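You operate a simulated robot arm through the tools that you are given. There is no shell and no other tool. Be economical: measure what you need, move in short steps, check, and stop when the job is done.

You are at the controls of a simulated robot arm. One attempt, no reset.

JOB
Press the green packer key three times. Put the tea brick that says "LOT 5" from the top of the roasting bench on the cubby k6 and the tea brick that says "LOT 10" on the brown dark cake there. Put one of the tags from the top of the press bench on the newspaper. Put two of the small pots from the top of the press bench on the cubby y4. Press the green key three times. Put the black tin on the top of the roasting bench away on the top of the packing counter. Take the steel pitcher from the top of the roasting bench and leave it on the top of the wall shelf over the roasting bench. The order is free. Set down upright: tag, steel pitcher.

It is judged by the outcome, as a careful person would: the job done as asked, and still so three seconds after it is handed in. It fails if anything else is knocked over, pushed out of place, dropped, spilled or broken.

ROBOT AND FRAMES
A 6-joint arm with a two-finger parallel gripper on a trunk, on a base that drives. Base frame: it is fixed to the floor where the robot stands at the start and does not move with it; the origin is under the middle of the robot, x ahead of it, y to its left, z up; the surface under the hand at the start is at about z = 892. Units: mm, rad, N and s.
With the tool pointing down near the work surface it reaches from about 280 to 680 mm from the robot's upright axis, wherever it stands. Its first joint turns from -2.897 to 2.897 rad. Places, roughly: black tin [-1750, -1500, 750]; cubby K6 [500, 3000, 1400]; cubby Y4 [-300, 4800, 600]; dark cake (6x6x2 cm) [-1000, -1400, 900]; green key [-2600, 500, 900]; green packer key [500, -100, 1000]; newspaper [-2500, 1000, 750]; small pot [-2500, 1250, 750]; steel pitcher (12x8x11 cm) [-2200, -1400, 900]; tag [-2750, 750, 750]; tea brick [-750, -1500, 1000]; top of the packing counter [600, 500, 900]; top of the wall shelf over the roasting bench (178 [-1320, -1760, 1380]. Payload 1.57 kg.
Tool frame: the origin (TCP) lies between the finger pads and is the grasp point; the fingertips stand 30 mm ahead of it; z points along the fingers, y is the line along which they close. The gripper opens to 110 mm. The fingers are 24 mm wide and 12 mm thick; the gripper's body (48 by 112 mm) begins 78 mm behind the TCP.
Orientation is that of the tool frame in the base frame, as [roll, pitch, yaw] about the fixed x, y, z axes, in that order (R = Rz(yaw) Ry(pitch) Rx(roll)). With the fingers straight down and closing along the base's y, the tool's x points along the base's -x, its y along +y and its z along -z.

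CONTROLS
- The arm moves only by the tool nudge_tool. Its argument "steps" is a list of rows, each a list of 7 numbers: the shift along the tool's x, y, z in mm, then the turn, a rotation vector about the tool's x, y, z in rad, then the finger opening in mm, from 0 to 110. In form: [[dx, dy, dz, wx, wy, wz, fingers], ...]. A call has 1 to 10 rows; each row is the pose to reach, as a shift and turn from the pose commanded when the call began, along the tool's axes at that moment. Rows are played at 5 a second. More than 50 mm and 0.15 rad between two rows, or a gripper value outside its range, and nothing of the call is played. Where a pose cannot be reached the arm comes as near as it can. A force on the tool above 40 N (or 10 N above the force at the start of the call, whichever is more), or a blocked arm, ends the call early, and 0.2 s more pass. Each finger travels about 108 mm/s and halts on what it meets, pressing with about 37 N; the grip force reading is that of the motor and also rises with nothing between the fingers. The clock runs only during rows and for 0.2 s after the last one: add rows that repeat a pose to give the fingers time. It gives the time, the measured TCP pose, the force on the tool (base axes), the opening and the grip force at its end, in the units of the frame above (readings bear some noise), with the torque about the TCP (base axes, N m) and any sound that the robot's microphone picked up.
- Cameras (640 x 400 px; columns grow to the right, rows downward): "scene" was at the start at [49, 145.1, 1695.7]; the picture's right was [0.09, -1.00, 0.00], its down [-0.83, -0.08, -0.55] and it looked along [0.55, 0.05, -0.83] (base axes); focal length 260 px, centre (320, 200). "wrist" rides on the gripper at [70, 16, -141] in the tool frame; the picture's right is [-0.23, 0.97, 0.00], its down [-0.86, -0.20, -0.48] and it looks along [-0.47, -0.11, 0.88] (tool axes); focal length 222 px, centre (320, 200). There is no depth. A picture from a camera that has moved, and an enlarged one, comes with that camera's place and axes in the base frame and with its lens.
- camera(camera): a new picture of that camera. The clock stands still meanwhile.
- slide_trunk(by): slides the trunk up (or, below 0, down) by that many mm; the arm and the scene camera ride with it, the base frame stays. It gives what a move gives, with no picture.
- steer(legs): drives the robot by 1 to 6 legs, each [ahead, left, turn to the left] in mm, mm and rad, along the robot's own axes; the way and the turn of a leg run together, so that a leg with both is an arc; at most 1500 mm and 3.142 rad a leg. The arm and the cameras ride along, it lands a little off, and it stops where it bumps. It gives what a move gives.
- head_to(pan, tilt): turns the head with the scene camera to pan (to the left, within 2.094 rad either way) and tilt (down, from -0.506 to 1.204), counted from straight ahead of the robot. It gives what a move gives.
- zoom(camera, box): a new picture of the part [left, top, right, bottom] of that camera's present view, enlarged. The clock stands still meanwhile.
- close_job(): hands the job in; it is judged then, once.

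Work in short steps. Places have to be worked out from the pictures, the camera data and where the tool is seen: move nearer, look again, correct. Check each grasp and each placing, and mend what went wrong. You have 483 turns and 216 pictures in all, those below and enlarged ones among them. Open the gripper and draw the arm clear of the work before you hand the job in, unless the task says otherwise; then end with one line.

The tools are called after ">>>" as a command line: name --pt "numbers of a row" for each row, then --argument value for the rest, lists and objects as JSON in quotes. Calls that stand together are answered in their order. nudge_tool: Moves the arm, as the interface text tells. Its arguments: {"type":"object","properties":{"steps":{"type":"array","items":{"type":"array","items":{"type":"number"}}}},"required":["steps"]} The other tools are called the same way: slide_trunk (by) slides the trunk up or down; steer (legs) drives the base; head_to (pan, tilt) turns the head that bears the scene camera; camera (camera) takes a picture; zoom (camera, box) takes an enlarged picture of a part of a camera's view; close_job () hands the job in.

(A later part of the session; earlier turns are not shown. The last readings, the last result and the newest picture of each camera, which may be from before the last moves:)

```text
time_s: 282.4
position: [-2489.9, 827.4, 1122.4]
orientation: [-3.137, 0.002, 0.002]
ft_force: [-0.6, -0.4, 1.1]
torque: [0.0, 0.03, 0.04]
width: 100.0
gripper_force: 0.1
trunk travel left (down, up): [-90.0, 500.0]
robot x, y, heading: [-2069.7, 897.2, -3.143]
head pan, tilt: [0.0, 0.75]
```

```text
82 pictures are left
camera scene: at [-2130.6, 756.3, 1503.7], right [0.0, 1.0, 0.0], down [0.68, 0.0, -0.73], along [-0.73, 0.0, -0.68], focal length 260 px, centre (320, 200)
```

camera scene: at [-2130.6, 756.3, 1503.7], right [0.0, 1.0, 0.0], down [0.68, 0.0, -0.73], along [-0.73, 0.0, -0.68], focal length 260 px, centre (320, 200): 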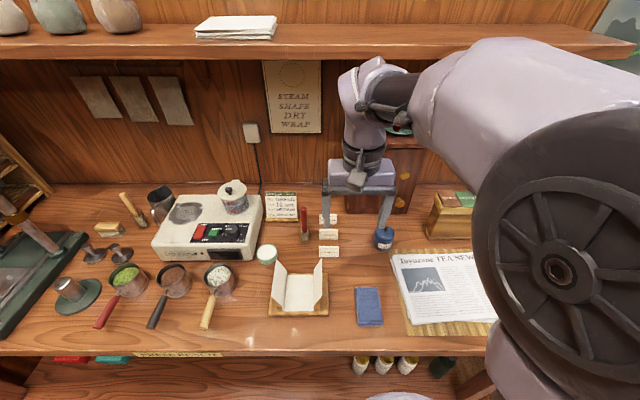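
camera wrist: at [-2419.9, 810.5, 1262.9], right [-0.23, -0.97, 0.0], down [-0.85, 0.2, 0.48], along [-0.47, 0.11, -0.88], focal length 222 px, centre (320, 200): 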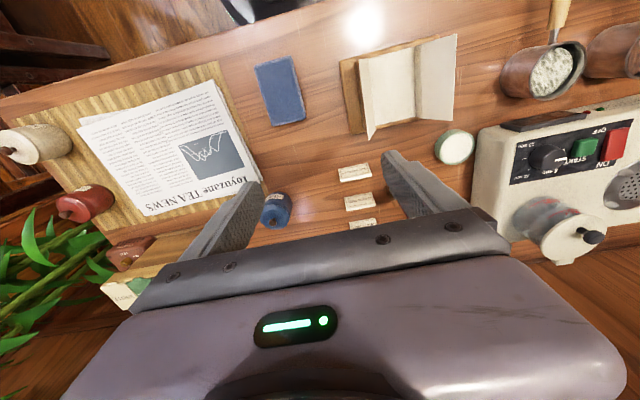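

Front tag center ≈(-2582, 782, ~870). I move above it, lower, and look again.

>>> nudge_tool --pt "-30 15 30 0 0 0 100" --pt "-60 30 60 0 0 0 96" --pt "-92 45 90 0 0 0 96"

>>> zoom --camera "wrist" --box '[200, 90, 440, 240]'

>>> zoom --camera "scene" --box '[270, 160, 410, 280]'

```text
time_s: 283.2
position: [-2584.6, 781.3, 1031.8]
orientation: [-3.136, 0.003, 0.004]
ft_force: [0.4, -0.9, 1.1]
torque: [0.01, 0.0, 0.03]
width: 96.2
gripper_force: 0.0
trunk travel left (down, up): [-90.0, 500.0]
robot x, y, heading: [-2065.3, 898.2, -3.137]
head pan, tilt: [0.0, 0.75]
```

```text
2.67 times, centred on (320, 165) of wrist
camera zoom: at [-2513.8, 763.8, 1172.1], right [-0.22, -0.97, 0.0], down [-0.85, 0.19, 0.48], along [-0.47, 0.11, -0.88], focal length 592 px, centre (320, 293)
```

zoom: 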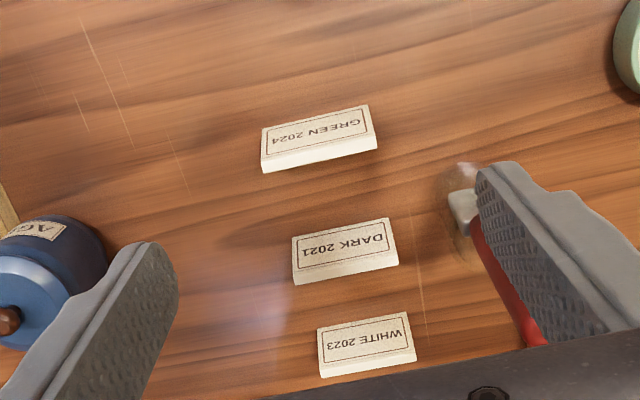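

```text
3.33 times, centred on (340, 220) of scene
camera zoom: at [-2130.8, 756.5, 1503.7], right [0.0, 1.0, 0.0], down [0.68, 0.0, -0.73], along [-0.73, 0.0, -0.68], focal length 866 px, centre (253, 133)
```

zoom: 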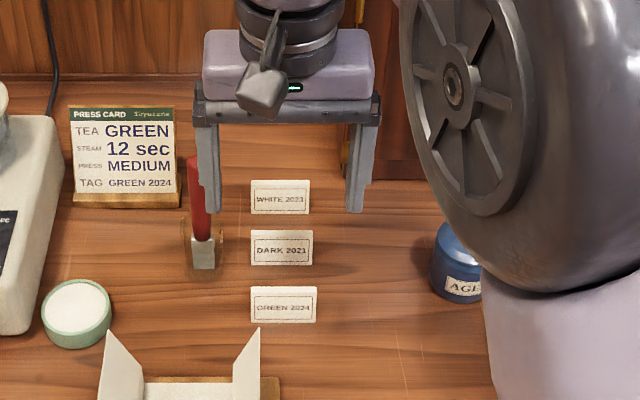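

The front tag is ~61 mm wide, top z≈900. I descend over it, closing across its width.

>>> nudge_tool --pt "-3 0 45 0 0 0 88" --pt "-3 0 90 0 0 0 84" --pt "-3 0 120 0 0 0 84" --pt "-3 0 140 0 0 0 84"

>>> zoom --camera "wrist" --box '[200, 90, 440, 240]'

```text
time_s: 284.2
position: [-2585.6, 783.5, 891.9]
orientation: [-3.136, 0.002, 0.001]
ft_force: [-1.0, -0.3, -0.3]
torque: [-0.03, -0.03, 0.02]
width: 84.0
gripper_force: 0.0
trunk travel left (down, up): [-90.0, 500.0]
robot x, y, heading: [-2064.1, 900.5, -3.139]
head pan, tilt: [0.0, 0.75]
```

```text
2.67 times, centred on (320, 165) of wrist
camera zoom: at [-2515.6, 766.2, 1032.7], right [-0.22, -0.97, 0.0], down [-0.85, 0.19, 0.48], along [-0.47, 0.11, -0.88], focal length 592 px, centre (320, 293)
```

zoom: 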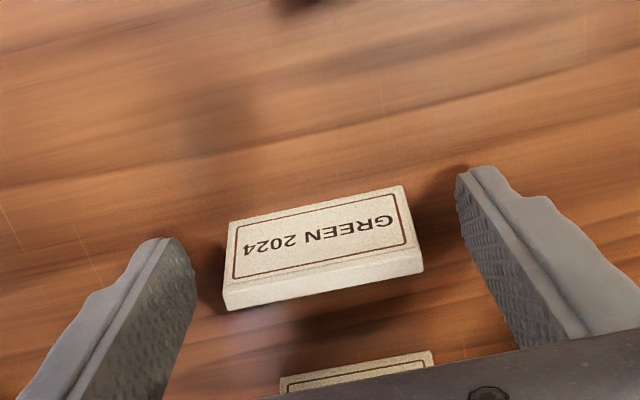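

Aligned. I close on the tag.

>>> nudge_tool --pt "0 0 2 0 0 0 70" --pt "0 0 2 0 0 0 58" --pt "0 0 2 0 0 0 50" --pt "0 0 2 0 0 0 50"

>>> nudge_tool --pt "0 0 -30 0 0 0 50" --pt "0 0 -70 0 0 0 50" --pt "0 0 -110 0 0 0 50"

>>> zoom --camera "wrist" --box '[160, 40, 480, 240]'

```text
time_s: 285.2
position: [-2586.3, 783.0, 889.6]
orientation: [-3.136, 0.003, 0.001]
ft_force: [-0.2, -0.8, -0.5]
torque: [0.01, 0.01, -0.03]
width: 55.5
gripper_force: 37.4
trunk travel left (down, up): [-90.0, 500.0]
robot x, y, heading: [-2064.2, 901.7, -3.139]
head pan, tilt: [0.0, 0.75]
```

```text
time_s: 286.0
position: [-2586.2, 783.7, 1001.3]
orientation: [-3.137, 0.001, 0.002]
ft_force: [-0.1, 0.7, 0.8]
torque: [0.01, 0.04, -0.04]
width: 55.1
gripper_force: 36.8
trunk travel left (down, up): [-90.0, 500.0]
robot x, y, heading: [-2065.8, 896.9, -3.138]
head pan, tilt: [0.0, 0.75]
```

```text
2.00 times, centred on (320, 140) of wrist
camera zoom: at [-2516.0, 765.8, 1141.9], right [-0.22, -0.97, 0.0], down [-0.85, 0.19, 0.48], along [-0.47, 0.11, -0.88], focal length 444 px, centre (320, 320)
```

zoom: 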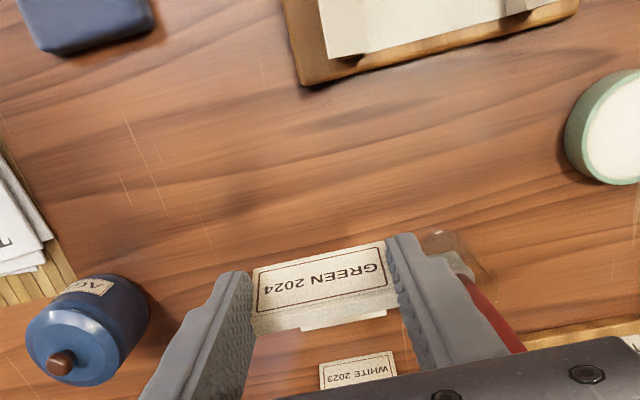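

Tag in hand. I carry it over to the newspaper.

>>> nudge_tool --pt "14 -40 -10 0 0 0 50" --pt "28 -80 -15 0 0 0 50" --pt "42 -125 -15 0 0 0 50" --pt "56 -170 -15 0 0 0 50" --pt "70 -215 -15 0 0 0 50" --pt "84 -260 -10 0 0 0 50" --pt "96 -300 0 0 0 0 50" --pt "96 -328 20 0 0 0 50"

>>> camera --camera "wrist"

```text
time_s: 287.8
position: [-2491.5, 1113.2, 984.1]
orientation: [-3.135, 0.001, 0.003]
ft_force: [-0.5, -0.2, -0.2]
torque: [-0.01, 0.01, -0.03]
width: 55.4
gripper_force: 37.0
trunk travel left (down, up): [-90.0, 500.0]
robot x, y, heading: [-2069.1, 894.8, -3.141]
head pan, tilt: [0.0, 0.75]
```

```text
77 pictures are left
camera wrist: at [-2419.6, 1095.8, 1124.7], right [-0.22, -0.97, 0.0], down [-0.85, 0.2, 0.48], along [-0.47, 0.11, -0.88], focal length 222 px, centre (320, 200)
```

wrist: 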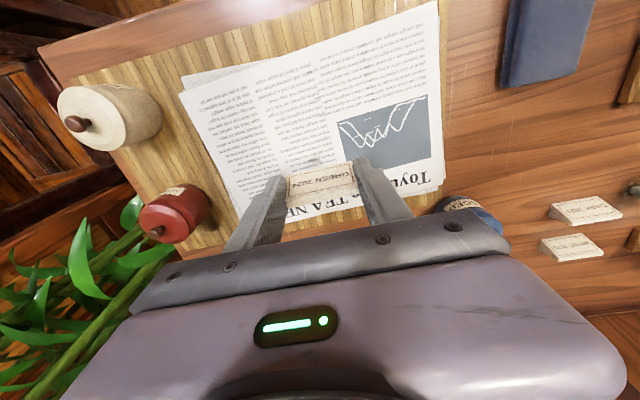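

Over the newspaper's middle. I lower and feel for contact.

>>> nudge_tool --pt "0 0 35 0 0 0 50" --pt "0 0 60 0 0 0 50" --pt "0 0 70 0 0 0 50" --pt "0 0 74 0 0 0 50" --pt "0 0 78 0 0 0 50" --pt "0 0 81 0 0 0 50"

```text
time_s: 289.2
position: [-2492.2, 1112.6, 902.1]
orientation: [-3.138, 0.004, 0.002]
ft_force: [1.1, -0.3, 13.6]
torque: [-0.37, 0.08, 0.06]
width: 55.0
gripper_force: 37.3
trunk travel left (down, up): [-90.0, 500.0]
robot x, y, heading: [-2067.1, 896.2, -3.143]
head pan, tilt: [0.0, 0.75]
```

Contact at 902. I open slowly and rise.

>>> nudge_tool --pt "0 0 -1 0 0 0 58" --pt "0 0 -1 0 0 0 66" --pt "0 0 -1 0 0 0 76" --pt "0 0 -20 0 0 0 78" --pt "0 0 -60 0 0 0 78" --pt "0 0 -105 0 0 0 78"

>>> zoom --camera "wrist" --box '[160, 20, 480, 240]'

```text
time_s: 290.6
position: [-2487.5, 1113.9, 1007.0]
orientation: [-3.135, 0.001, 0.002]
ft_force: [-0.1, -0.1, -0.7]
torque: [0.05, 0.01, 0.01]
width: 78.1
gripper_force: 0.0
trunk travel left (down, up): [-90.0, 500.0]
robot x, y, heading: [-2062.4, 902.6, -3.143]
head pan, tilt: [0.0, 0.75]
```

```text
1.82 times, centred on (320, 130) of wrist
camera zoom: at [-2417.9, 1096.5, 1147.9], right [-0.23, -0.97, 0.0], down [-0.85, 0.2, 0.48], along [-0.47, 0.11, -0.88], focal length 404 px, centre (320, 327)
```

zoom: 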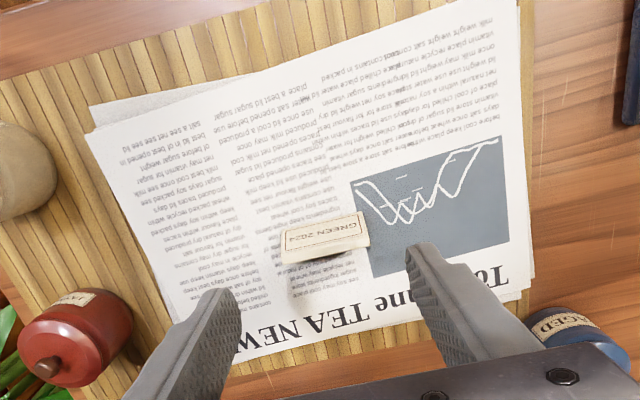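

The tag stands upright on the newspaper. Next the green key on the steamer, near (-2575, 483). I strafe left and look from above.

>>> steer --legs '[[0, 380, 0]]'

>>> nudge_tool --pt "0 40 -25 0 0 0 40" --pt "0 85 -45 0 0 0 0" --pt "0 130 -65 0 0 0 0" --pt "-10 175 -85 0 0 0 0" --pt "-20 210 -100 0 0 0 0"

>>> camera --camera "wrist"

>>> camera --camera "scene"

```text
time_s: 293.0
position: [-2488.7, 745.1, 1005.3]
orientation: [-3.137, 0.001, 0.0]
ft_force: [-1.0, -1.3, -0.4]
torque: [0.01, 0.02, -0.02]
width: 77.8
gripper_force: 0.1
trunk travel left (down, up): [-90.0, 500.0]
robot x, y, heading: [-2065.2, 533.5, -3.144]
head pan, tilt: [0.0, 0.75]
```

```text
refused: row 4 steps farther than a row can; nothing moved
```

```text
75 pictures are left
camera wrist: at [-2418.2, 727.3, 1147.4], right [-0.22, -0.97, 0.0], down [-0.85, 0.19, 0.48], along [-0.47, 0.11, -0.88], focal length 222 px, centre (320, 200)
```

wrist: 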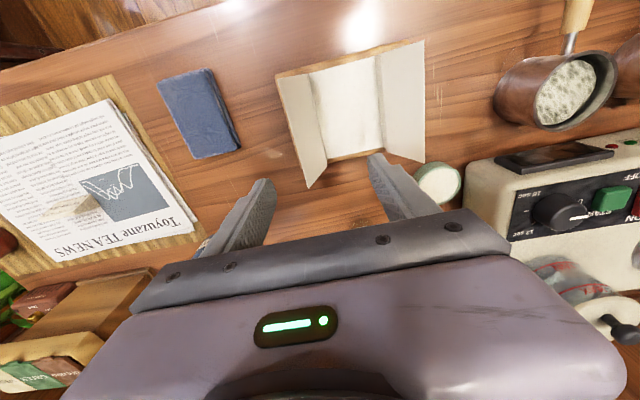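

```text
74 pictures are left
camera scene: at [-2130.1, 387.4, 1503.7], right [0.0, 1.0, 0.0], down [0.68, 0.0, -0.73], along [-0.73, 0.0, -0.68], focal length 260 px, centre (320, 200)
```

scene: 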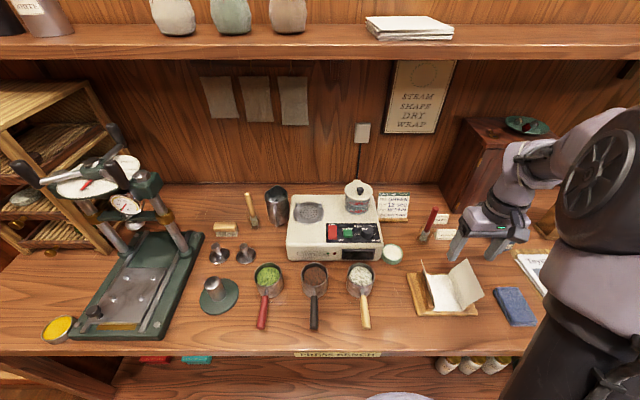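

Green key ≈(-2592, 463, 946). I raise and move above it with closed fingers.

>>> nudge_tool --pt "0 0 -45 0 0 0 50" --pt "-8 35 -75 0 0 0 20" --pt "-22 78 -75 0 0 0 0" --pt "-36 122 -75 0 0 0 0" --pt "-50 166 -75 0 0 0 0" --pt "-66 210 -75 0 0 0 0" --pt "-84 252 -75 0 0 0 0" --pt "-101 282 -75 0 0 0 0"

>>> zoom --camera "wrist" --box '[200, 70, 440, 220]'

>>> zoom --camera "scene" --box '[270, 140, 430, 270]'

```text
time_s: 294.8
position: [-2591.5, 461.8, 1077.6]
orientation: [-3.137, 0.002, 0.003]
ft_force: [1.3, 0.2, -0.1]
torque: [-0.01, 0.0, 0.02]
width: 0.0
gripper_force: 21.6
trunk travel left (down, up): [-90.0, 500.0]
robot x, y, heading: [-2069.5, 528.3, -3.139]
head pan, tilt: [0.0, 0.75]
```

```text
2.67 times, centred on (320, 145) of wrist
camera zoom: at [-2521.1, 444.1, 1220.6], right [-0.22, -0.97, -0.01], down [-0.86, 0.19, 0.48], along [-0.47, 0.11, -0.88], focal length 592 px, centre (320, 347)
```

zoom: 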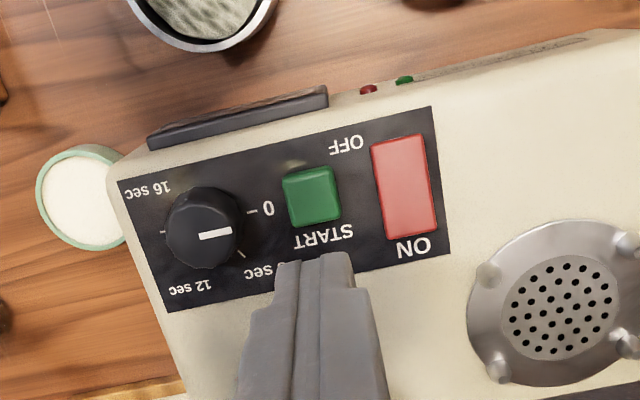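

```text
3.08 times, centred on (350, 205) of scene
camera zoom: at [-2130.5, 387.4, 1503.7], right [0.0, 1.0, 0.0], down [0.68, 0.0, -0.73], along [-0.73, 0.0, -0.68], focal length 799 px, centre (228, 185)
```

zoom: 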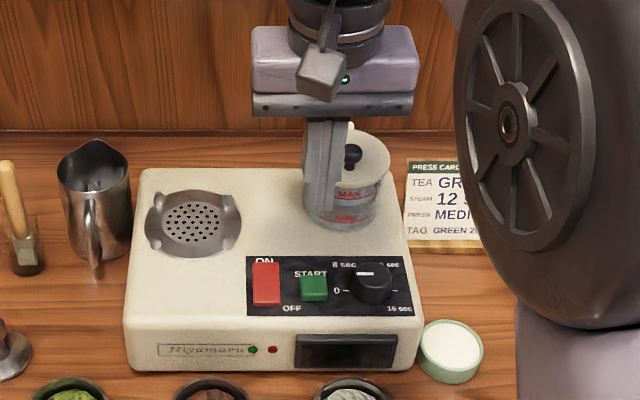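

Key top ≈(-2585, 463, 960). I lower to just above it, then press.

>>> nudge_tool --pt "6 -1 35 0 0 0 0" --pt "6 -1 65 0 0 0 0" --pt "6 -1 76 0 0 0 0"

>>> zoom --camera "wrist" --box '[240, 100, 400, 220]'

```text
time_s: 295.6
position: [-2585.2, 464.2, 1005.2]
orientation: [-3.138, 0.002, 0.004]
ft_force: [0.7, -0.2, -0.6]
torque: [-0.05, 0.0, -0.01]
width: 0.0
gripper_force: 21.5
trunk travel left (down, up): [-90.0, 500.0]
robot x, y, heading: [-2064.7, 529.0, -3.137]
head pan, tilt: [0.0, 0.75]
```

```text
3.33 times, centred on (320, 160) of wrist
camera zoom: at [-2514.4, 447.5, 1145.4], right [-0.22, -0.97, 0.0], down [-0.85, 0.19, 0.48], along [-0.47, 0.11, -0.88], focal length 740 px, centre (320, 333)
```

zoom: 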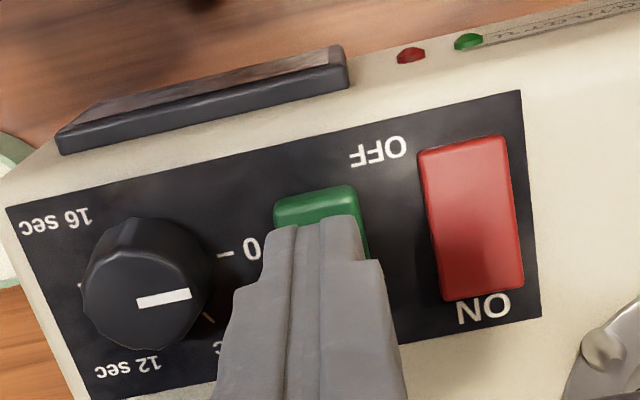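

Over the key. First press.

>>> nudge_tool --pt "2 0 8 0 0 0 0" --pt "2 0 12 0 0 0 0" --pt "2 0 15 0 0 0 0" --pt "2 0 18 0 0 0 0" --pt "2 0 20 0 0 0 0"

```text
time_s: 296.8
position: [-2581.2, 463.6, 983.7]
orientation: [-3.136, 0.002, 0.004]
ft_force: [-0.1, 0.0, -0.8]
torque: [0.01, 0.0, 0.01]
width: 0.0
gripper_force: 21.4
trunk travel left (down, up): [-90.0, 500.0]
robot x, y, heading: [-2065.4, 526.7, -3.141]
head pan, tilt: [0.0, 0.75]
```

No contact yet; continue down in small steps.

>>> nudge_tool --pt "0 0 3 0 0 0 0" --pt "0 0 6 0 0 0 0" --pt "0 0 9 0 0 0 0" --pt "0 0 11 0 0 0 0"

```text
time_s: 298.0
position: [-2581.8, 464.0, 976.2]
orientation: [-3.138, 0.011, 0.002]
ft_force: [7.8, 1.5, 20.4]
torque: [-0.04, -0.29, 0.05]
width: 0.1
gripper_force: 21.2
trunk travel left (down, up): [-90.0, 500.0]
robot x, y, heading: [-2066.1, 530.3, -3.142]
head pan, tilt: [0.0, 0.75]
heard: click
stopped in row 4: the force on the tool passed its limit at 41 N (the readings are from after the stop); the commanded pose is now the measured one
```

Click 1. Release and press again.

>>> nudge_tool --pt "0 0 -12 0 0 0 0" --pt "0 0 -12 0 0 0 0" --pt "0 0 -6 0 0 0 0" --pt "0 0 -3 0 0 0 0" --pt "0 0 0 0 0 0 0" --pt "0 0 0 0 0 0 0"

```text
time_s: 299.4
position: [-2581.5, 464.9, 976.9]
orientation: [-3.137, 0.012, 0.003]
ft_force: [-5.0, -3.1, 29.2]
torque: [-0.15, 0.1, -0.11]
width: 0.1
gripper_force: 21.6
trunk travel left (down, up): [-90.0, 500.0]
robot x, y, heading: [-2067.5, 532.6, -3.143]
head pan, tilt: [0.0, 0.75]
heard: click
```

Click 2. Third press.

>>> nudge_tool --pt "0 0 -12 0 0 0 0" --pt "0 0 -12 0 0 0 0" --pt "0 0 -6 0 0 0 0" --pt "0 0 -3 0 0 0 0" --pt "0 0 0 0 0 0 0" --pt "0 0 0 0 0 0 0"

```text
time_s: 300.8
position: [-2581.6, 465.3, 976.9]
orientation: [-3.139, 0.011, 0.002]
ft_force: [-2.3, 3.0, 23.3]
torque: [0.01, 0.01, -0.09]
width: 0.3
gripper_force: 21.3
trunk travel left (down, up): [-90.0, 500.0]
robot x, y, heading: [-2062.5, 528.3, -3.139]
head pan, tilt: [0.0, 0.75]
heard: click
```

Three clicks on the green key. I lift, retract, and strafe right toward the pots at the bench's right end.

>>> nudge_tool --pt "0 0 -45 0 0 0 0" --pt "0 0 -90 0 0 0 0" --pt "20 0 -130 0 0 0 0" --pt "65 0 -140 0 0 0 0" --pt "110 0 -150 0 0 0 0" --pt "150 0 -160 0 0 0 0"

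>>> steer --legs '[[60, 0, 0], [0, -740, 0]]'

```text
time_s: 302.2
position: [-2430.0, 463.8, 1129.2]
orientation: [-3.137, 0.001, 0.002]
ft_force: [0.7, 0.2, 1.0]
torque: [-0.04, 0.0, 0.03]
width: 0.0
gripper_force: 21.2
trunk travel left (down, up): [-90.0, 500.0]
robot x, y, heading: [-2067.7, 533.0, -3.142]
head pan, tilt: [0.0, 0.75]
```

```text
time_s: 303.4
position: [-2492.0, 463.1, 1130.6]
orientation: [-3.137, 0.001, 0.004]
ft_force: [-0.2, -0.4, -0.2]
torque: [-0.02, -0.03, 0.02]
width: 0.0
gripper_force: 21.2
trunk travel left (down, up): [-90.0, 500.0]
robot x, y, heading: [-2126.4, 526.2, -3.141]
head pan, tilt: [0.0, 0.75]
stopped in leg 1: the robot was blocked; the commanded pose is now the measured one
```

The base touched the bench; I back off more (the tilted grasp needs distance anyway) and strafe right.

>>> steer --legs '[[-200, 0, 0], [0, -740, 0]]'

>>> nudge_tool --pt "-20 0 0 0 -0.14 0 40" --pt "-40 0 0 0 -0.28 0 80" --pt "-60 0 0 0 -0.42 0 100" --pt "-80 0 0 0 -0.56 0 100" --pt "-100 0 0 0 -0.7 0 100" --pt "-120 0 0 0 -0.785 0 100"

>>> camera --camera "wrist"

>>> camera --camera "scene"

```text
time_s: 308.5
position: [-2292.4, 1201.7, 1130.9]
orientation: [-3.137, 0.003, -0.006]
ft_force: [0.1, 0.4, 0.5]
torque: [-0.02, 0.0, 0.02]
width: 0.1
gripper_force: 20.7
trunk travel left (down, up): [-90.0, 500.0]
robot x, y, heading: [-1929.6, 1261.7, 3.134]
head pan, tilt: [0.0, 0.75]
```

```text
time_s: 309.9
position: [-2412.4, 1201.5, 1130.5]
orientation: [-3.135, 0.789, 0.001]
ft_force: [-0.1, 0.1, 0.4]
torque: [-0.02, 0.01, 0.01]
width: 100.1
gripper_force: 0.1
trunk travel left (down, up): [-90.0, 500.0]
robot x, y, heading: [-1927.9, 1263.2, 3.133]
head pan, tilt: [0.0, 0.75]
```

```text
70 pictures are left
camera wrist: at [-2262.7, 1183.0, 1180.8], right [-0.16, -0.97, 0.16], down [-0.26, 0.2, 0.95], along [-0.95, 0.11, -0.29], focal length 222 px, centre (320, 200)
```

wrist: 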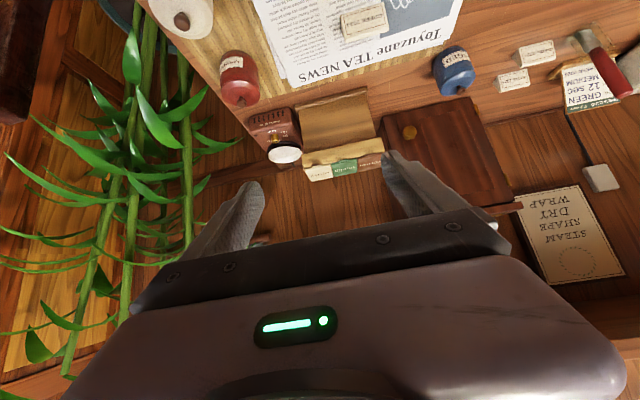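

```text
69 pictures are left
camera scene: at [-1994.4, 1138.6, 1512.3], right [0.19, 0.98, 0.0], down [0.59, -0.12, -0.8], along [-0.78, 0.15, -0.61], focal length 260 px, centre (320, 200)
```

scene: 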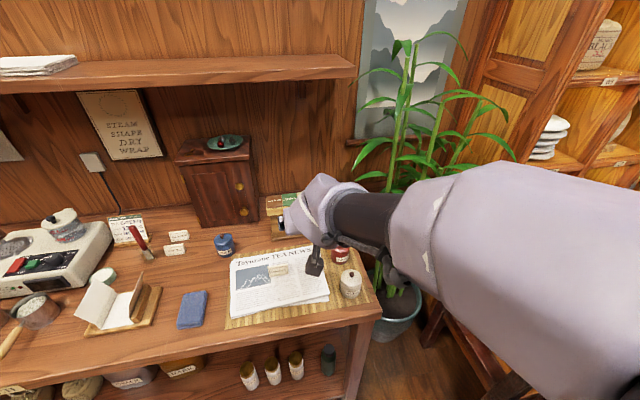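

The tag stands well. I zoom on the two pots.

>>> zoom --camera "scene" --box '[310, 230, 400, 310]'

>>> zoom --camera "wrist" --box '[140, 0, 300, 110]'

```text
5.00 times, centred on (355, 270) of scene
camera zoom: at [-1994.4, 1138.6, 1512.3], right [0.19, 0.98, 0.0], down [0.59, -0.12, -0.8], along [-0.78, 0.15, -0.61], focal length 1299 px, centre (145, -150)
```

zoom: 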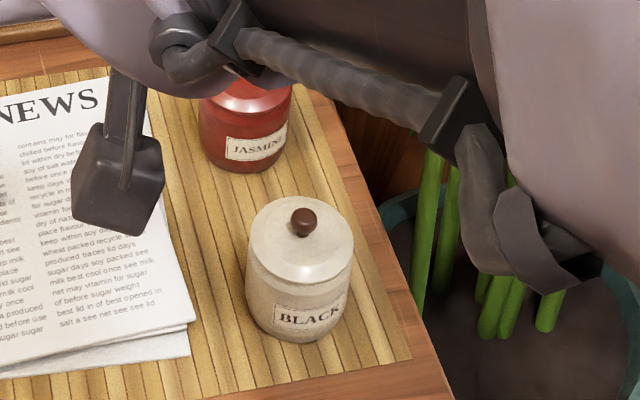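

```text
3.64 times, centred on (220, 55) of wrist
camera zoom: at [-2262.7, 1183.0, 1180.8], right [-0.16, -0.97, 0.16], down [-0.26, 0.2, 0.95], along [-0.95, 0.11, -0.29], focal length 808 px, centre (684, 727)
```

zoom: 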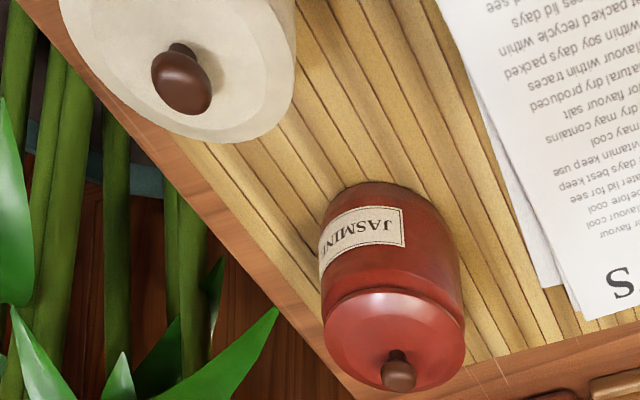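

White pot ≈(-2415,1311), 58 mm wide; red ≈(-2534,1311). I back 80 mm for wrist room and go to the pre-grasp point, 45° tilted.

>>> steer --legs '[[-80, 0, 0.007]]'

>>> nudge_tool --pt "23 -22 27 0 0 0 90" --pt "47 -44 53 0 0 0 90" --pt "70 -66 80 0 0 0 90" --pt "94 -88 106 0 0 0 90" --pt "117 -110 133 0 0 0 90"

>>> camera --camera "wrist"

```text
time_s: 311.0
position: [-2330.6, 1196.4, 1131.3]
orientation: [-3.135, 0.789, 0.008]
ft_force: [0.1, -0.4, -0.7]
torque: [0.01, 0.03, 0.02]
width: 100.2
gripper_force: 0.0
trunk travel left (down, up): [-90.0, 500.0]
robot x, y, heading: [-1845.3, 1265.3, 3.14]
head pan, tilt: [0.0, 0.75]
```

```text
time_s: 312.2
position: [-2355.4, 1259.3, 1011.0]
orientation: [-3.095, 0.777, 0.013]
ft_force: [-0.5, 0.1, -0.5]
torque: [-0.01, -0.03, 0.02]
width: 89.8
gripper_force: 0.1
out of reach, approached as far as the arm can: row 2, 3, 4, 5
trunk travel left (down, up): [-90.0, 500.0]
robot x, y, heading: [-1847.8, 1266.9, 3.138]
head pan, tilt: [0.0, 0.75]
```

```text
66 pictures are left
camera wrist: at [-2206.4, 1237.9, 1061.5], right [-0.18, -0.98, 0.13], down [-0.27, 0.17, 0.95], along [-0.95, 0.14, -0.3], focal length 222 px, centre (320, 200)
```

wrist: 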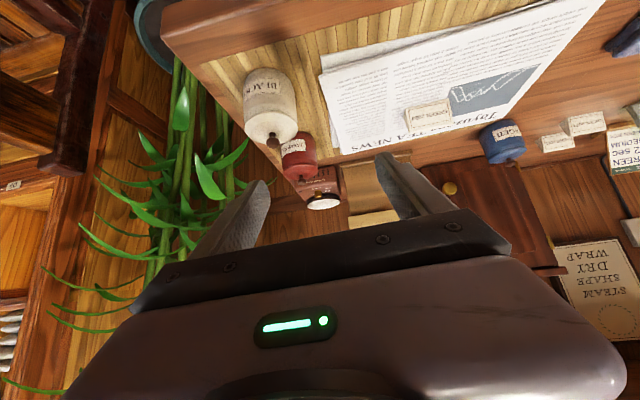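

Too close for this wrist angle. I back up 150 mm, lower the trunk a bit, and approach with a longer reach.

>>> steer --legs '[[-150, 0, 0]]'

>>> slide_trunk --by -50

>>> nudge_tool --pt "-12 -12 30 -0.02 0 0 90" --pt "-24 -24 60 -0.046 0 0 90" --pt "-40 -38 95 -0.046 0 0 90"

```text
time_s: 313.6
position: [-2204.0, 1260.0, 1011.1]
orientation: [-3.096, 0.778, 0.011]
ft_force: [-0.3, -0.1, -0.2]
torque: [-0.01, 0.01, -0.03]
width: 90.0
gripper_force: 0.1
trunk travel left (down, up): [-90.0, 500.0]
robot x, y, heading: [-1694.5, 1262.7, 3.141]
head pan, tilt: [0.0, 0.75]
```

```text
time_s: 314.5
position: [-2203.8, 1260.2, 961.1]
orientation: [-3.097, 0.776, 0.01]
ft_force: [0.9, -0.6, 0.1]
torque: [0.02, 0.02, 0.0]
width: 89.9
gripper_force: 0.0
trunk travel left (down, up): [-40.0, 550.0]
robot x, y, heading: [-1698.6, 1262.9, 3.143]
head pan, tilt: [0.0, 0.75]
```

```text
time_s: 315.3
position: [-2244.6, 1273.5, 915.9]
orientation: [3.107, 0.639, 0.008]
ft_force: [-0.7, 0.0, 0.3]
torque: [-0.01, -0.04, 0.01]
width: 90.1
gripper_force: 0.0
out of reach, approached as far as the arm can: row 1, 2, 3
trunk travel left (down, up): [-40.0, 550.0]
robot x, y, heading: [-1695.9, 1258.7, 3.142]
head pan, tilt: [0.0, 0.75]
```

>>> nudge_tool --pt "-35 -12 9 0 0 0 90" --pt "-70 -25 18 0.02 -0.07 0 90" --pt "-104 -38 27 0.034 -0.146 0 90"

```text
time_s: 316.1
position: [-2342.6, 1309.4, 956.3]
orientation: [3.139, 0.786, 0.002]
ft_force: [-0.2, 0.0, -0.1]
torque: [-0.02, -0.01, 0.0]
width: 90.1
gripper_force: 0.0
trunk travel left (down, up): [-40.0, 550.0]
robot x, y, heading: [-1694.6, 1260.9, 3.136]
head pan, tilt: [0.0, 0.75]
```

At the pre-grasp point now. I look.

>>> camera --camera "wrist"

```text
65 pictures are left
camera wrist: at [-2193.0, 1292.2, 1007.8], right [-0.16, -0.97, 0.16], down [-0.27, 0.2, 0.94], along [-0.95, 0.11, -0.29], focal length 222 px, centre (320, 200)
```

wrist: 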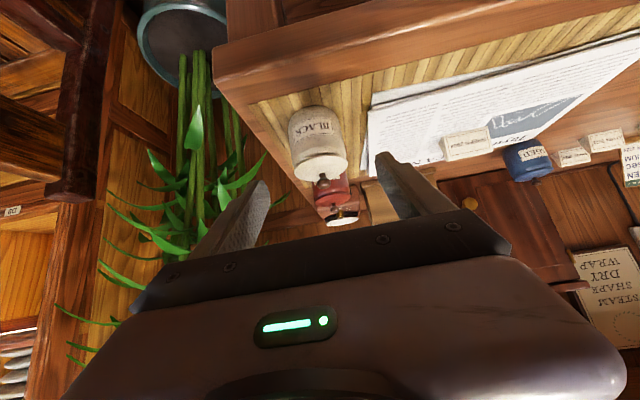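

The pot lies straight along the tool axis, ~100 mm ahead. I advance and close.

>>> nudge_tool --pt "0 0 30 0 0 0 88" --pt "0 0 60 0 0 0 88" --pt "0 0 85 0 0 0 88" --pt "0 0 100 0 0 0 88"

>>> zoom --camera "wrist" --box '[180, 60, 460, 240]'

```text
time_s: 317.1
position: [-2413.8, 1306.5, 886.4]
orientation: [3.141, 0.787, 0.002]
ft_force: [-0.1, -0.2, -0.9]
torque: [-0.01, 0.02, -0.02]
width: 88.0
gripper_force: 0.0
trunk travel left (down, up): [-40.0, 550.0]
robot x, y, heading: [-1699.0, 1266.4, 3.143]
head pan, tilt: [0.0, 0.75]
```

```text
2.22 times, centred on (320, 150) of wrist
camera zoom: at [-2263.5, 1290.8, 937.7], right [-0.16, -0.97, 0.16], down [-0.27, 0.2, 0.94], along [-0.95, 0.1, -0.29], focal length 494 px, centre (320, 311)
```

zoom: 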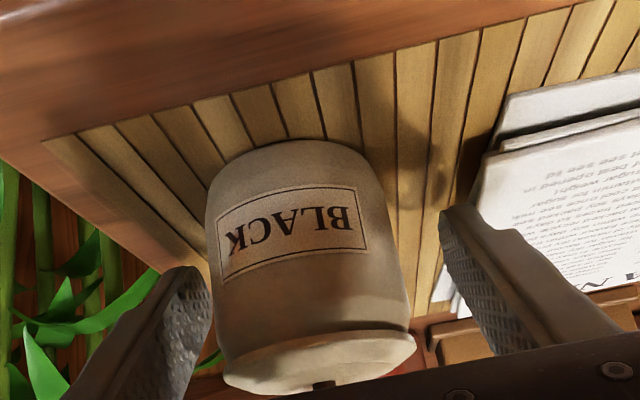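

The pot is between the pads. I shift 4 mm and close.

>>> nudge_tool --pt "0 -4 4 0 0 0 84" --pt "0 -4 4 0 0 0 66" --pt "0 -4 4 0 0 0 54" --pt "0 -4 4 0 0 0 48" --pt "0 -4 4 0 0 0 48"

>>> nudge_tool --pt "-7 0 -7 0 0 0 48" --pt "-14 0 -14 0 0 0 48" --pt "-28 0 -28 0 0 0 48" --pt "-42 0 -42 0 0 0 48"

>>> camera --camera "wrist"

```text
time_s: 318.3
position: [-2415.2, 1312.7, 884.0]
orientation: [3.141, 0.787, 0.002]
ft_force: [0.3, 0.5, 0.1]
torque: [0.09, 0.01, 0.02]
width: 57.8
gripper_force: 36.8
trunk travel left (down, up): [-40.0, 550.0]
robot x, y, heading: [-1700.1, 1263.4, 3.139]
head pan, tilt: [0.0, 0.75]
```

```text
time_s: 319.3
position: [-2416.7, 1310.0, 943.9]
orientation: [3.14, 0.787, 0.001]
ft_force: [-0.2, -0.2, -1.6]
torque: [0.02, 0.0, 0.03]
width: 57.8
gripper_force: 37.7
trunk travel left (down, up): [-40.0, 550.0]
robot x, y, heading: [-1699.2, 1262.1, 3.139]
head pan, tilt: [0.0, 0.75]
```

```text
63 pictures are left
camera wrist: at [-2265.3, 1294.2, 994.3], right [-0.16, -0.97, 0.16], down [-0.27, 0.2, 0.94], along [-0.95, 0.1, -0.29], focal length 222 px, centre (320, 200)
```

wrist: 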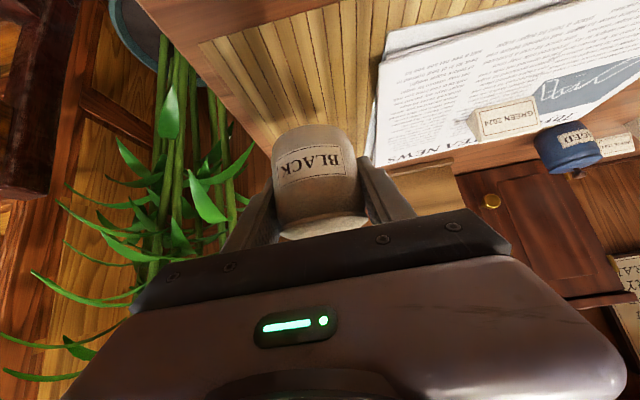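

The pot is held upright. I raise a little and drive: back east, turn to face +y, and north toward the back wall.

>>> nudge_tool --pt "-28 0 -28 0 0 0 48" --pt "-50 0 -60 0 0 0 48" --pt "-50 0 -80 0 0 0 48"

>>> steer --legs '[[-1280, 0, 0], [0, 0, -1.57], [1250, 0, 0], [1000, 0, 0]]'

>>> head_to --pan 0.1 --tilt 0.5

>>> camera --camera "scene"

```text
time_s: 320.1
position: [-2394.3, 1311.4, 1035.3]
orientation: [3.139, 0.787, 0.003]
ft_force: [0.1, 0.2, -2.7]
torque: [0.0, 0.03, 0.01]
width: 57.6
gripper_force: 36.5
trunk travel left (down, up): [-40.0, 550.0]
robot x, y, heading: [-1697.0, 1263.5, 3.141]
head pan, tilt: [0.0, 0.75]
```

```text
time_s: 341.3
position: [-465.2, 4243.3, 1035.2]
orientation: [3.139, 0.785, -1.51]
ft_force: [-0.5, -0.7, -2.1]
torque: [0.04, -0.02, -0.01]
width: 57.7
gripper_force: 36.8
trunk travel left (down, up): [-40.0, 550.0]
robot x, y, heading: [-471.5, 3544.2, 1.626]
head pan, tilt: [0.0, 0.75]
```

```text
time_s: 342.1
position: [-467.2, 4240.9, 1035.6]
orientation: [3.141, 0.785, -1.507]
ft_force: [-0.2, 0.1, -1.3]
torque: [-0.03, 0.03, 0.02]
width: 57.9
gripper_force: 36.7
trunk travel left (down, up): [-40.0, 550.0]
robot x, y, heading: [-473.7, 3542.0, 1.631]
head pan, tilt: [0.099, 0.499]
```

```text
62 pictures are left
camera scene: at [-626.6, 3602.9, 1475.7], right [0.99, 0.16, 0.0], down [0.07, -0.47, -0.88], along [-0.14, 0.87, -0.48], focal length 260 px, centre (320, 200)
```

scene: 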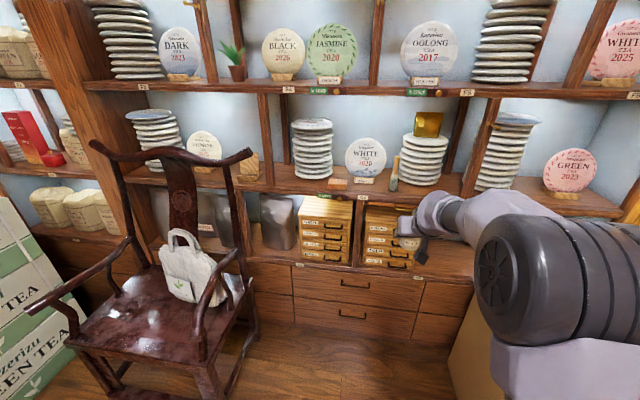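

I zoom to read the labels on the lower row.

>>> zoom --camera "scene" --box '[220, 160, 500, 320]'

```text
2.29 times, centred on (360, 240) of scene
camera zoom: at [-626.6, 3602.9, 1475.7], right [0.99, 0.16, 0.0], down [0.07, -0.47, -0.88], along [-0.14, 0.87, -0.48], focal length 594 px, centre (229, 109)
```

zoom: 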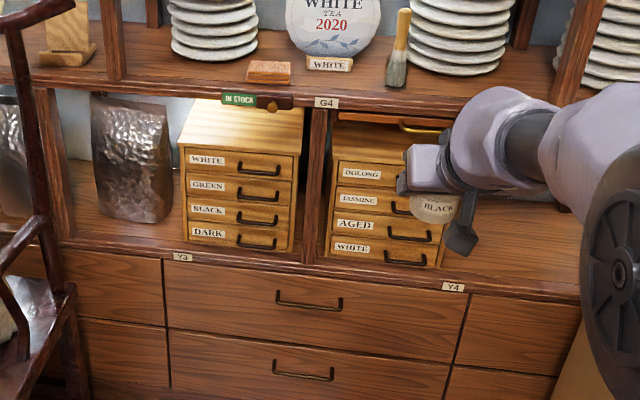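

Y4 is the compartment right of the middle, with a drawer box in its left half; free floor to the right (x≈-320…-30). I correct heading and move a bit closer and right, then use the wrist camera.

>>> steer --legs '[[0, 0, -0.06], [60, -190, 0]]'

>>> camera --camera "wrist"

>>> camera --camera "scene"

```text
time_s: 344.1
position: [-239.2, 4300.9, 1034.4]
orientation: [3.141, 0.786, -1.566]
ft_force: [0.0, -0.3, -1.5]
torque: [0.01, 0.01, -0.03]
width: 57.4
gripper_force: 37.0
trunk travel left (down, up): [-40.0, 550.0]
robot x, y, heading: [-283.7, 3599.3, 1.574]
head pan, tilt: [0.099, 0.499]
```

```text
60 pictures are left
camera wrist: at [-253.6, 4150.2, 1085.7], right [-0.97, 0.15, 0.16], down [0.2, 0.27, 0.94], along [0.1, 0.95, -0.29], focal length 222 px, centre (320, 200)
```

wrist: 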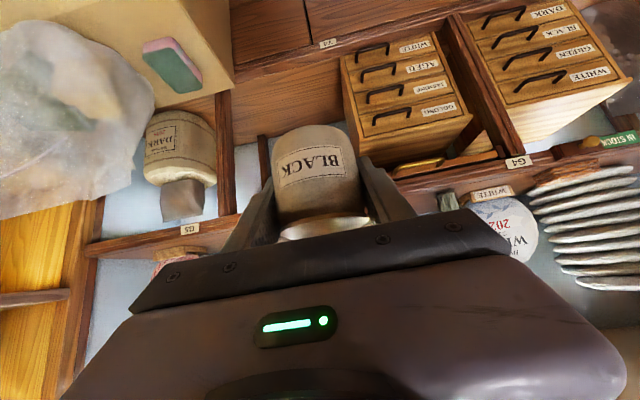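

```text
59 pictures are left
camera scene: at [-436.0, 3671.8, 1475.8], right [0.99, 0.1, 0.0], down [0.05, -0.48, -0.88], along [-0.09, 0.87, -0.48], focal length 260 px, centre (320, 200)
```

scene: 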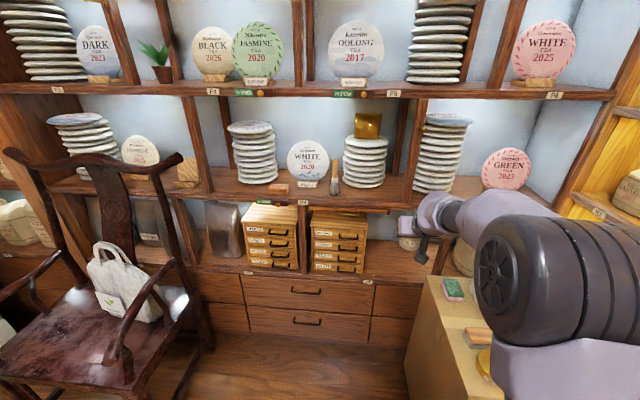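

Y4: front y≈4593, floor z≈550, ceiling ≈935; drawer box right face x≈-322, right divider x≈-19, and a carton at x>-75 in front. I'll set the first pot at (-205, 4700). I lower the arm before the opening.

>>> slide_trunk --by -38

>>> steer --legs '[[0, 150, 0]]'

>>> nudge_tool --pt "30 -18 22 0 0 0 48" --pt "61 -37 44 0 0 0 48" --pt "91 -55 66 0 0 0 48" --pt "122 -74 88 0 0 0 48" --pt "152 -92 110 0 0 0 48" --pt "182 -111 131 0 0 0 48" --pt "213 -130 153 0 0 0 48" --pt "243 -148 175 0 0 0 48"

```text
time_s: 344.9
position: [-238.9, 4299.9, 997.2]
orientation: [3.141, 0.788, -1.566]
ft_force: [-0.5, -1.5, -1.5]
torque: [0.02, 0.01, -0.01]
width: 57.5
gripper_force: 36.9
trunk travel left (down, up): [-2.0, 588.0]
robot x, y, heading: [-284.4, 3602.1, 1.572]
head pan, tilt: [0.099, 0.499]
```

```text
time_s: 346.3
position: [-386.3, 4299.6, 997.2]
orientation: [3.14, 0.786, -1.567]
ft_force: [-1.1, -0.3, -1.4]
torque: [-0.01, 0.02, -0.03]
width: 57.9
gripper_force: 37.1
trunk travel left (down, up): [-2.0, 588.0]
robot x, y, heading: [-433.7, 3602.8, 1.566]
head pan, tilt: [0.099, 0.499]
```

```text
time_s: 348.1
position: [-236.4, 4252.9, 701.9]
orientation: [3.138, 0.786, -1.567]
ft_force: [-1.0, 0.6, -2.2]
torque: [0.02, 0.01, -0.02]
width: 57.7
gripper_force: 37.5
trunk travel left (down, up): [-2.0, 588.0]
robot x, y, heading: [-432.5, 3604.9, 1.568]
head pan, tilt: [0.099, 0.499]
```

Works. I lower further to z≈612 and shift to x≈-205.

>>> nudge_tool --pt "24 -11 19 0 0 0 48" --pt "47 -22 38 0 0 0 48" --pt "71 -32 57 0 0 0 48"

>>> camera --camera "wrist"

>>> camera --camera "scene"

```text
time_s: 348.9
position: [-205.7, 4242.9, 609.3]
orientation: [3.141, 0.785, -1.568]
ft_force: [-0.5, -0.7, -2.1]
torque: [-0.01, 0.0, 0.01]
width: 57.7
gripper_force: 37.2
trunk travel left (down, up): [-2.0, 588.0]
robot x, y, heading: [-431.6, 3602.5, 1.571]
head pan, tilt: [0.099, 0.499]
```

```text
58 pictures are left
camera wrist: at [-220.5, 4092.9, 659.9], right [-0.97, 0.16, 0.16], down [0.2, 0.27, 0.94], along [0.1, 0.95, -0.29], focal length 222 px, centre (320, 200)
```

wrist: 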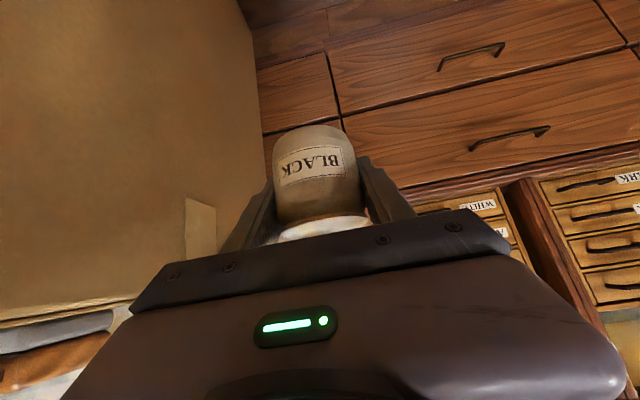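

```text
57 pictures are left
camera scene: at [-584.3, 3672.0, 1437.7], right [1.0, 0.1, 0.0], down [0.05, -0.48, -0.88], along [-0.09, 0.87, -0.48], focal length 260 px, centre (320, 200)
```

scene: 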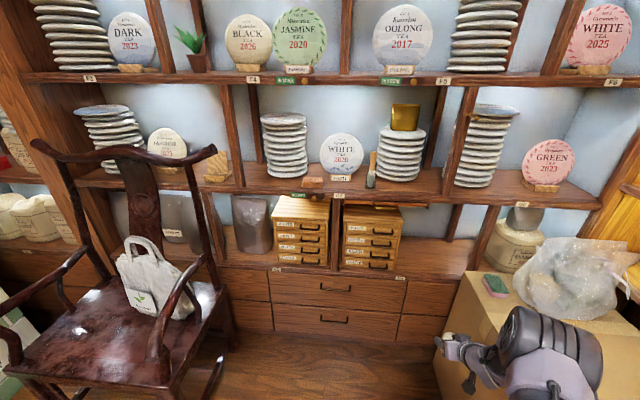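

The carton's side is ~60 mm to the right of the gripper. I drive ahead into the opening (380 mm) at this height; pot bottom ≈576 vs floor ≈550.

>>> steer --legs '[[300, 0, 0]]'

>>> camera --camera "wrist"

>>> zoom --camera "scene" --box '[330, 160, 560, 320]'

```text
time_s: 350.9
position: [-205.0, 4538.9, 610.1]
orientation: [3.141, 0.786, -1.566]
ft_force: [0.8, 0.4, -1.6]
torque: [-0.02, 0.02, 0.02]
width: 57.7
gripper_force: 37.1
trunk travel left (down, up): [-2.0, 588.0]
robot x, y, heading: [-433.8, 3899.3, 1.568]
head pan, tilt: [0.099, 0.499]
```

```text
56 pictures are left
camera wrist: at [-220.3, 4389.0, 660.3], right [-0.97, 0.16, 0.16], down [0.2, 0.27, 0.94], along [0.1, 0.95, -0.29], focal length 222 px, centre (320, 200)
```

wrist: 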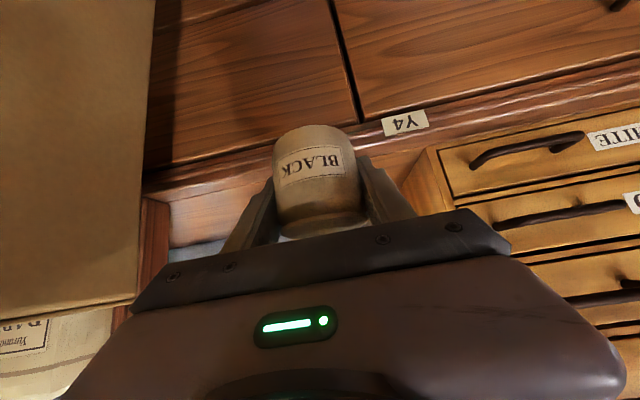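

```text
2.50 times, centred on (445, 240) of scene
camera zoom: at [-583.8, 3968.0, 1437.7], right [1.0, 0.1, 0.0], down [0.05, -0.48, -0.88], along [-0.09, 0.87, -0.48], focal length 650 px, centre (8, 100)
```

zoom: 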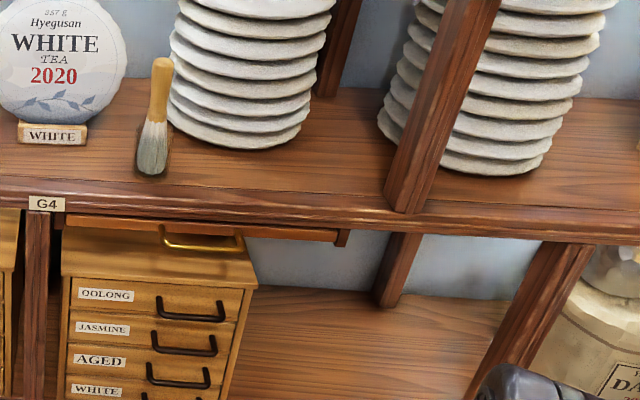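

Consistent with before (edge top ≈554). I continue ahead 130 mm, then extend a bit.

>>> steer --legs '[[130, 0, 0]]'

>>> nudge_tool --pt "-8 0 8 0 0 0 48" --pt "-16 0 16 0 0 0 48" --pt "-22 0 22 0 0 0 48"

>>> camera --camera "wrist"

```text
time_s: 352.2
position: [-205.6, 4669.9, 609.5]
orientation: [3.139, 0.785, -1.568]
ft_force: [-0.9, 0.6, -1.9]
torque: [0.03, 0.0, -0.03]
width: 57.4
gripper_force: 37.3
trunk travel left (down, up): [-2.0, 588.0]
robot x, y, heading: [-431.6, 4025.5, 1.57]
head pan, tilt: [0.099, 0.499]
```

```text
time_s: 353.0
position: [-204.1, 4699.4, 608.9]
orientation: [3.139, 0.784, -1.568]
ft_force: [0.1, 0.4, -2.0]
torque: [0.0, 0.02, 0.02]
width: 57.7
gripper_force: 37.3
trunk travel left (down, up): [-2.0, 588.0]
robot x, y, heading: [-436.3, 4026.6, 1.568]
head pan, tilt: [0.099, 0.499]
```

```text
54 pictures are left
camera wrist: at [-219.6, 4549.7, 660.1], right [-0.97, 0.16, 0.16], down [0.2, 0.27, 0.94], along [0.1, 0.95, -0.29], focal length 222 px, centre (320, 200)
```

wrist: 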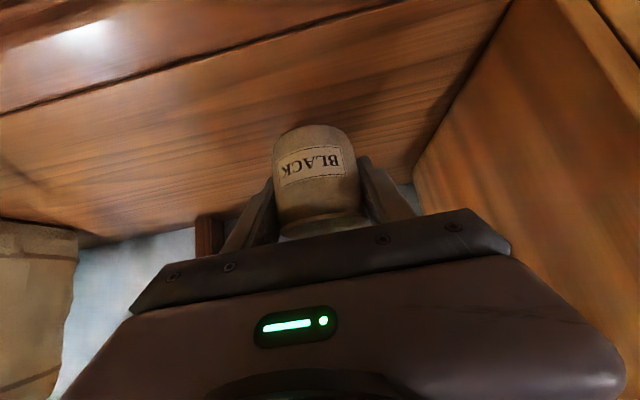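

Inside. I lower until contact.

>>> nudge_tool --pt "8 0 8 0 0 0 48" --pt "12 0 12 0 0 0 48" --pt "14 0 14 0 0 0 48" --pt "16 0 16 0 0 0 48"

```text
time_s: 354.0
position: [-206.1, 4699.4, 586.6]
orientation: [3.14, 0.785, -1.569]
ft_force: [-0.7, -0.4, -1.6]
torque: [0.03, -0.01, -0.01]
width: 57.6
gripper_force: 37.0
trunk travel left (down, up): [-2.0, 588.0]
robot x, y, heading: [-433.0, 4025.9, 1.566]
head pan, tilt: [0.099, 0.499]
```

>>> nudge_tool --pt "2 0 2 0 0 0 48" --pt "4 0 4 0 0 0 48" --pt "6 0 6 0 0 0 48" --pt "8 0 8 0 0 0 48"

```text
time_s: 355.0
position: [-205.9, 4699.2, 579.8]
orientation: [3.141, 0.793, -1.565]
ft_force: [-1.1, -9.5, 35.9]
torque: [0.15, 0.31, -0.02]
width: 57.8
gripper_force: 5.8
trunk travel left (down, up): [-2.0, 588.0]
robot x, y, heading: [-431.5, 4032.3, 1.57]
head pan, tilt: [0.099, 0.499]
```

Firm contact. I ease up 4 mm, open, and withdraw along the tool axis.

>>> nudge_tool --pt "-3 0 -3 0 0 0 58" --pt "-3 0 -3 0 0 0 66" --pt "-3 0 -3 0 0 0 78" --pt "-3 0 -3 0 0 0 82" --pt "-3 0 -40 0 0 0 82" --pt "-3 0 -80 0 0 0 82" --pt "-3 0 -110 0 0 0 82"

>>> camera --camera "wrist"

```text
time_s: 356.6
position: [-203.7, 4624.9, 654.3]
orientation: [3.139, 0.786, -1.566]
ft_force: [-0.7, 0.0, -0.4]
torque: [0.04, 0.01, -0.01]
width: 82.1
gripper_force: 0.0
trunk travel left (down, up): [-2.0, 588.0]
robot x, y, heading: [-434.4, 4030.4, 1.571]
head pan, tilt: [0.099, 0.499]
```

```text
53 pictures are left
camera wrist: at [-218.2, 4473.1, 704.9], right [-0.97, 0.16, 0.16], down [0.2, 0.27, 0.94], along [0.1, 0.95, -0.29], focal length 222 px, centre (320, 200)
```

wrist: 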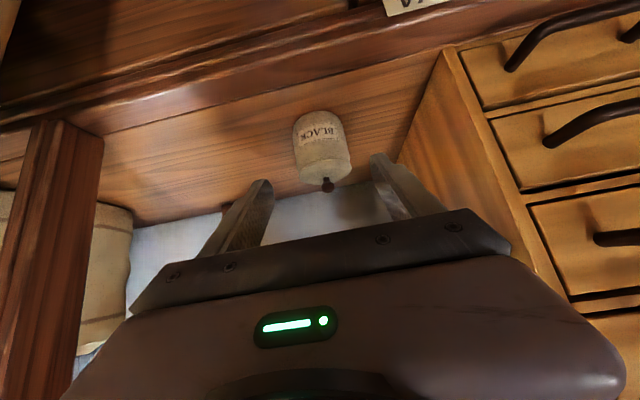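

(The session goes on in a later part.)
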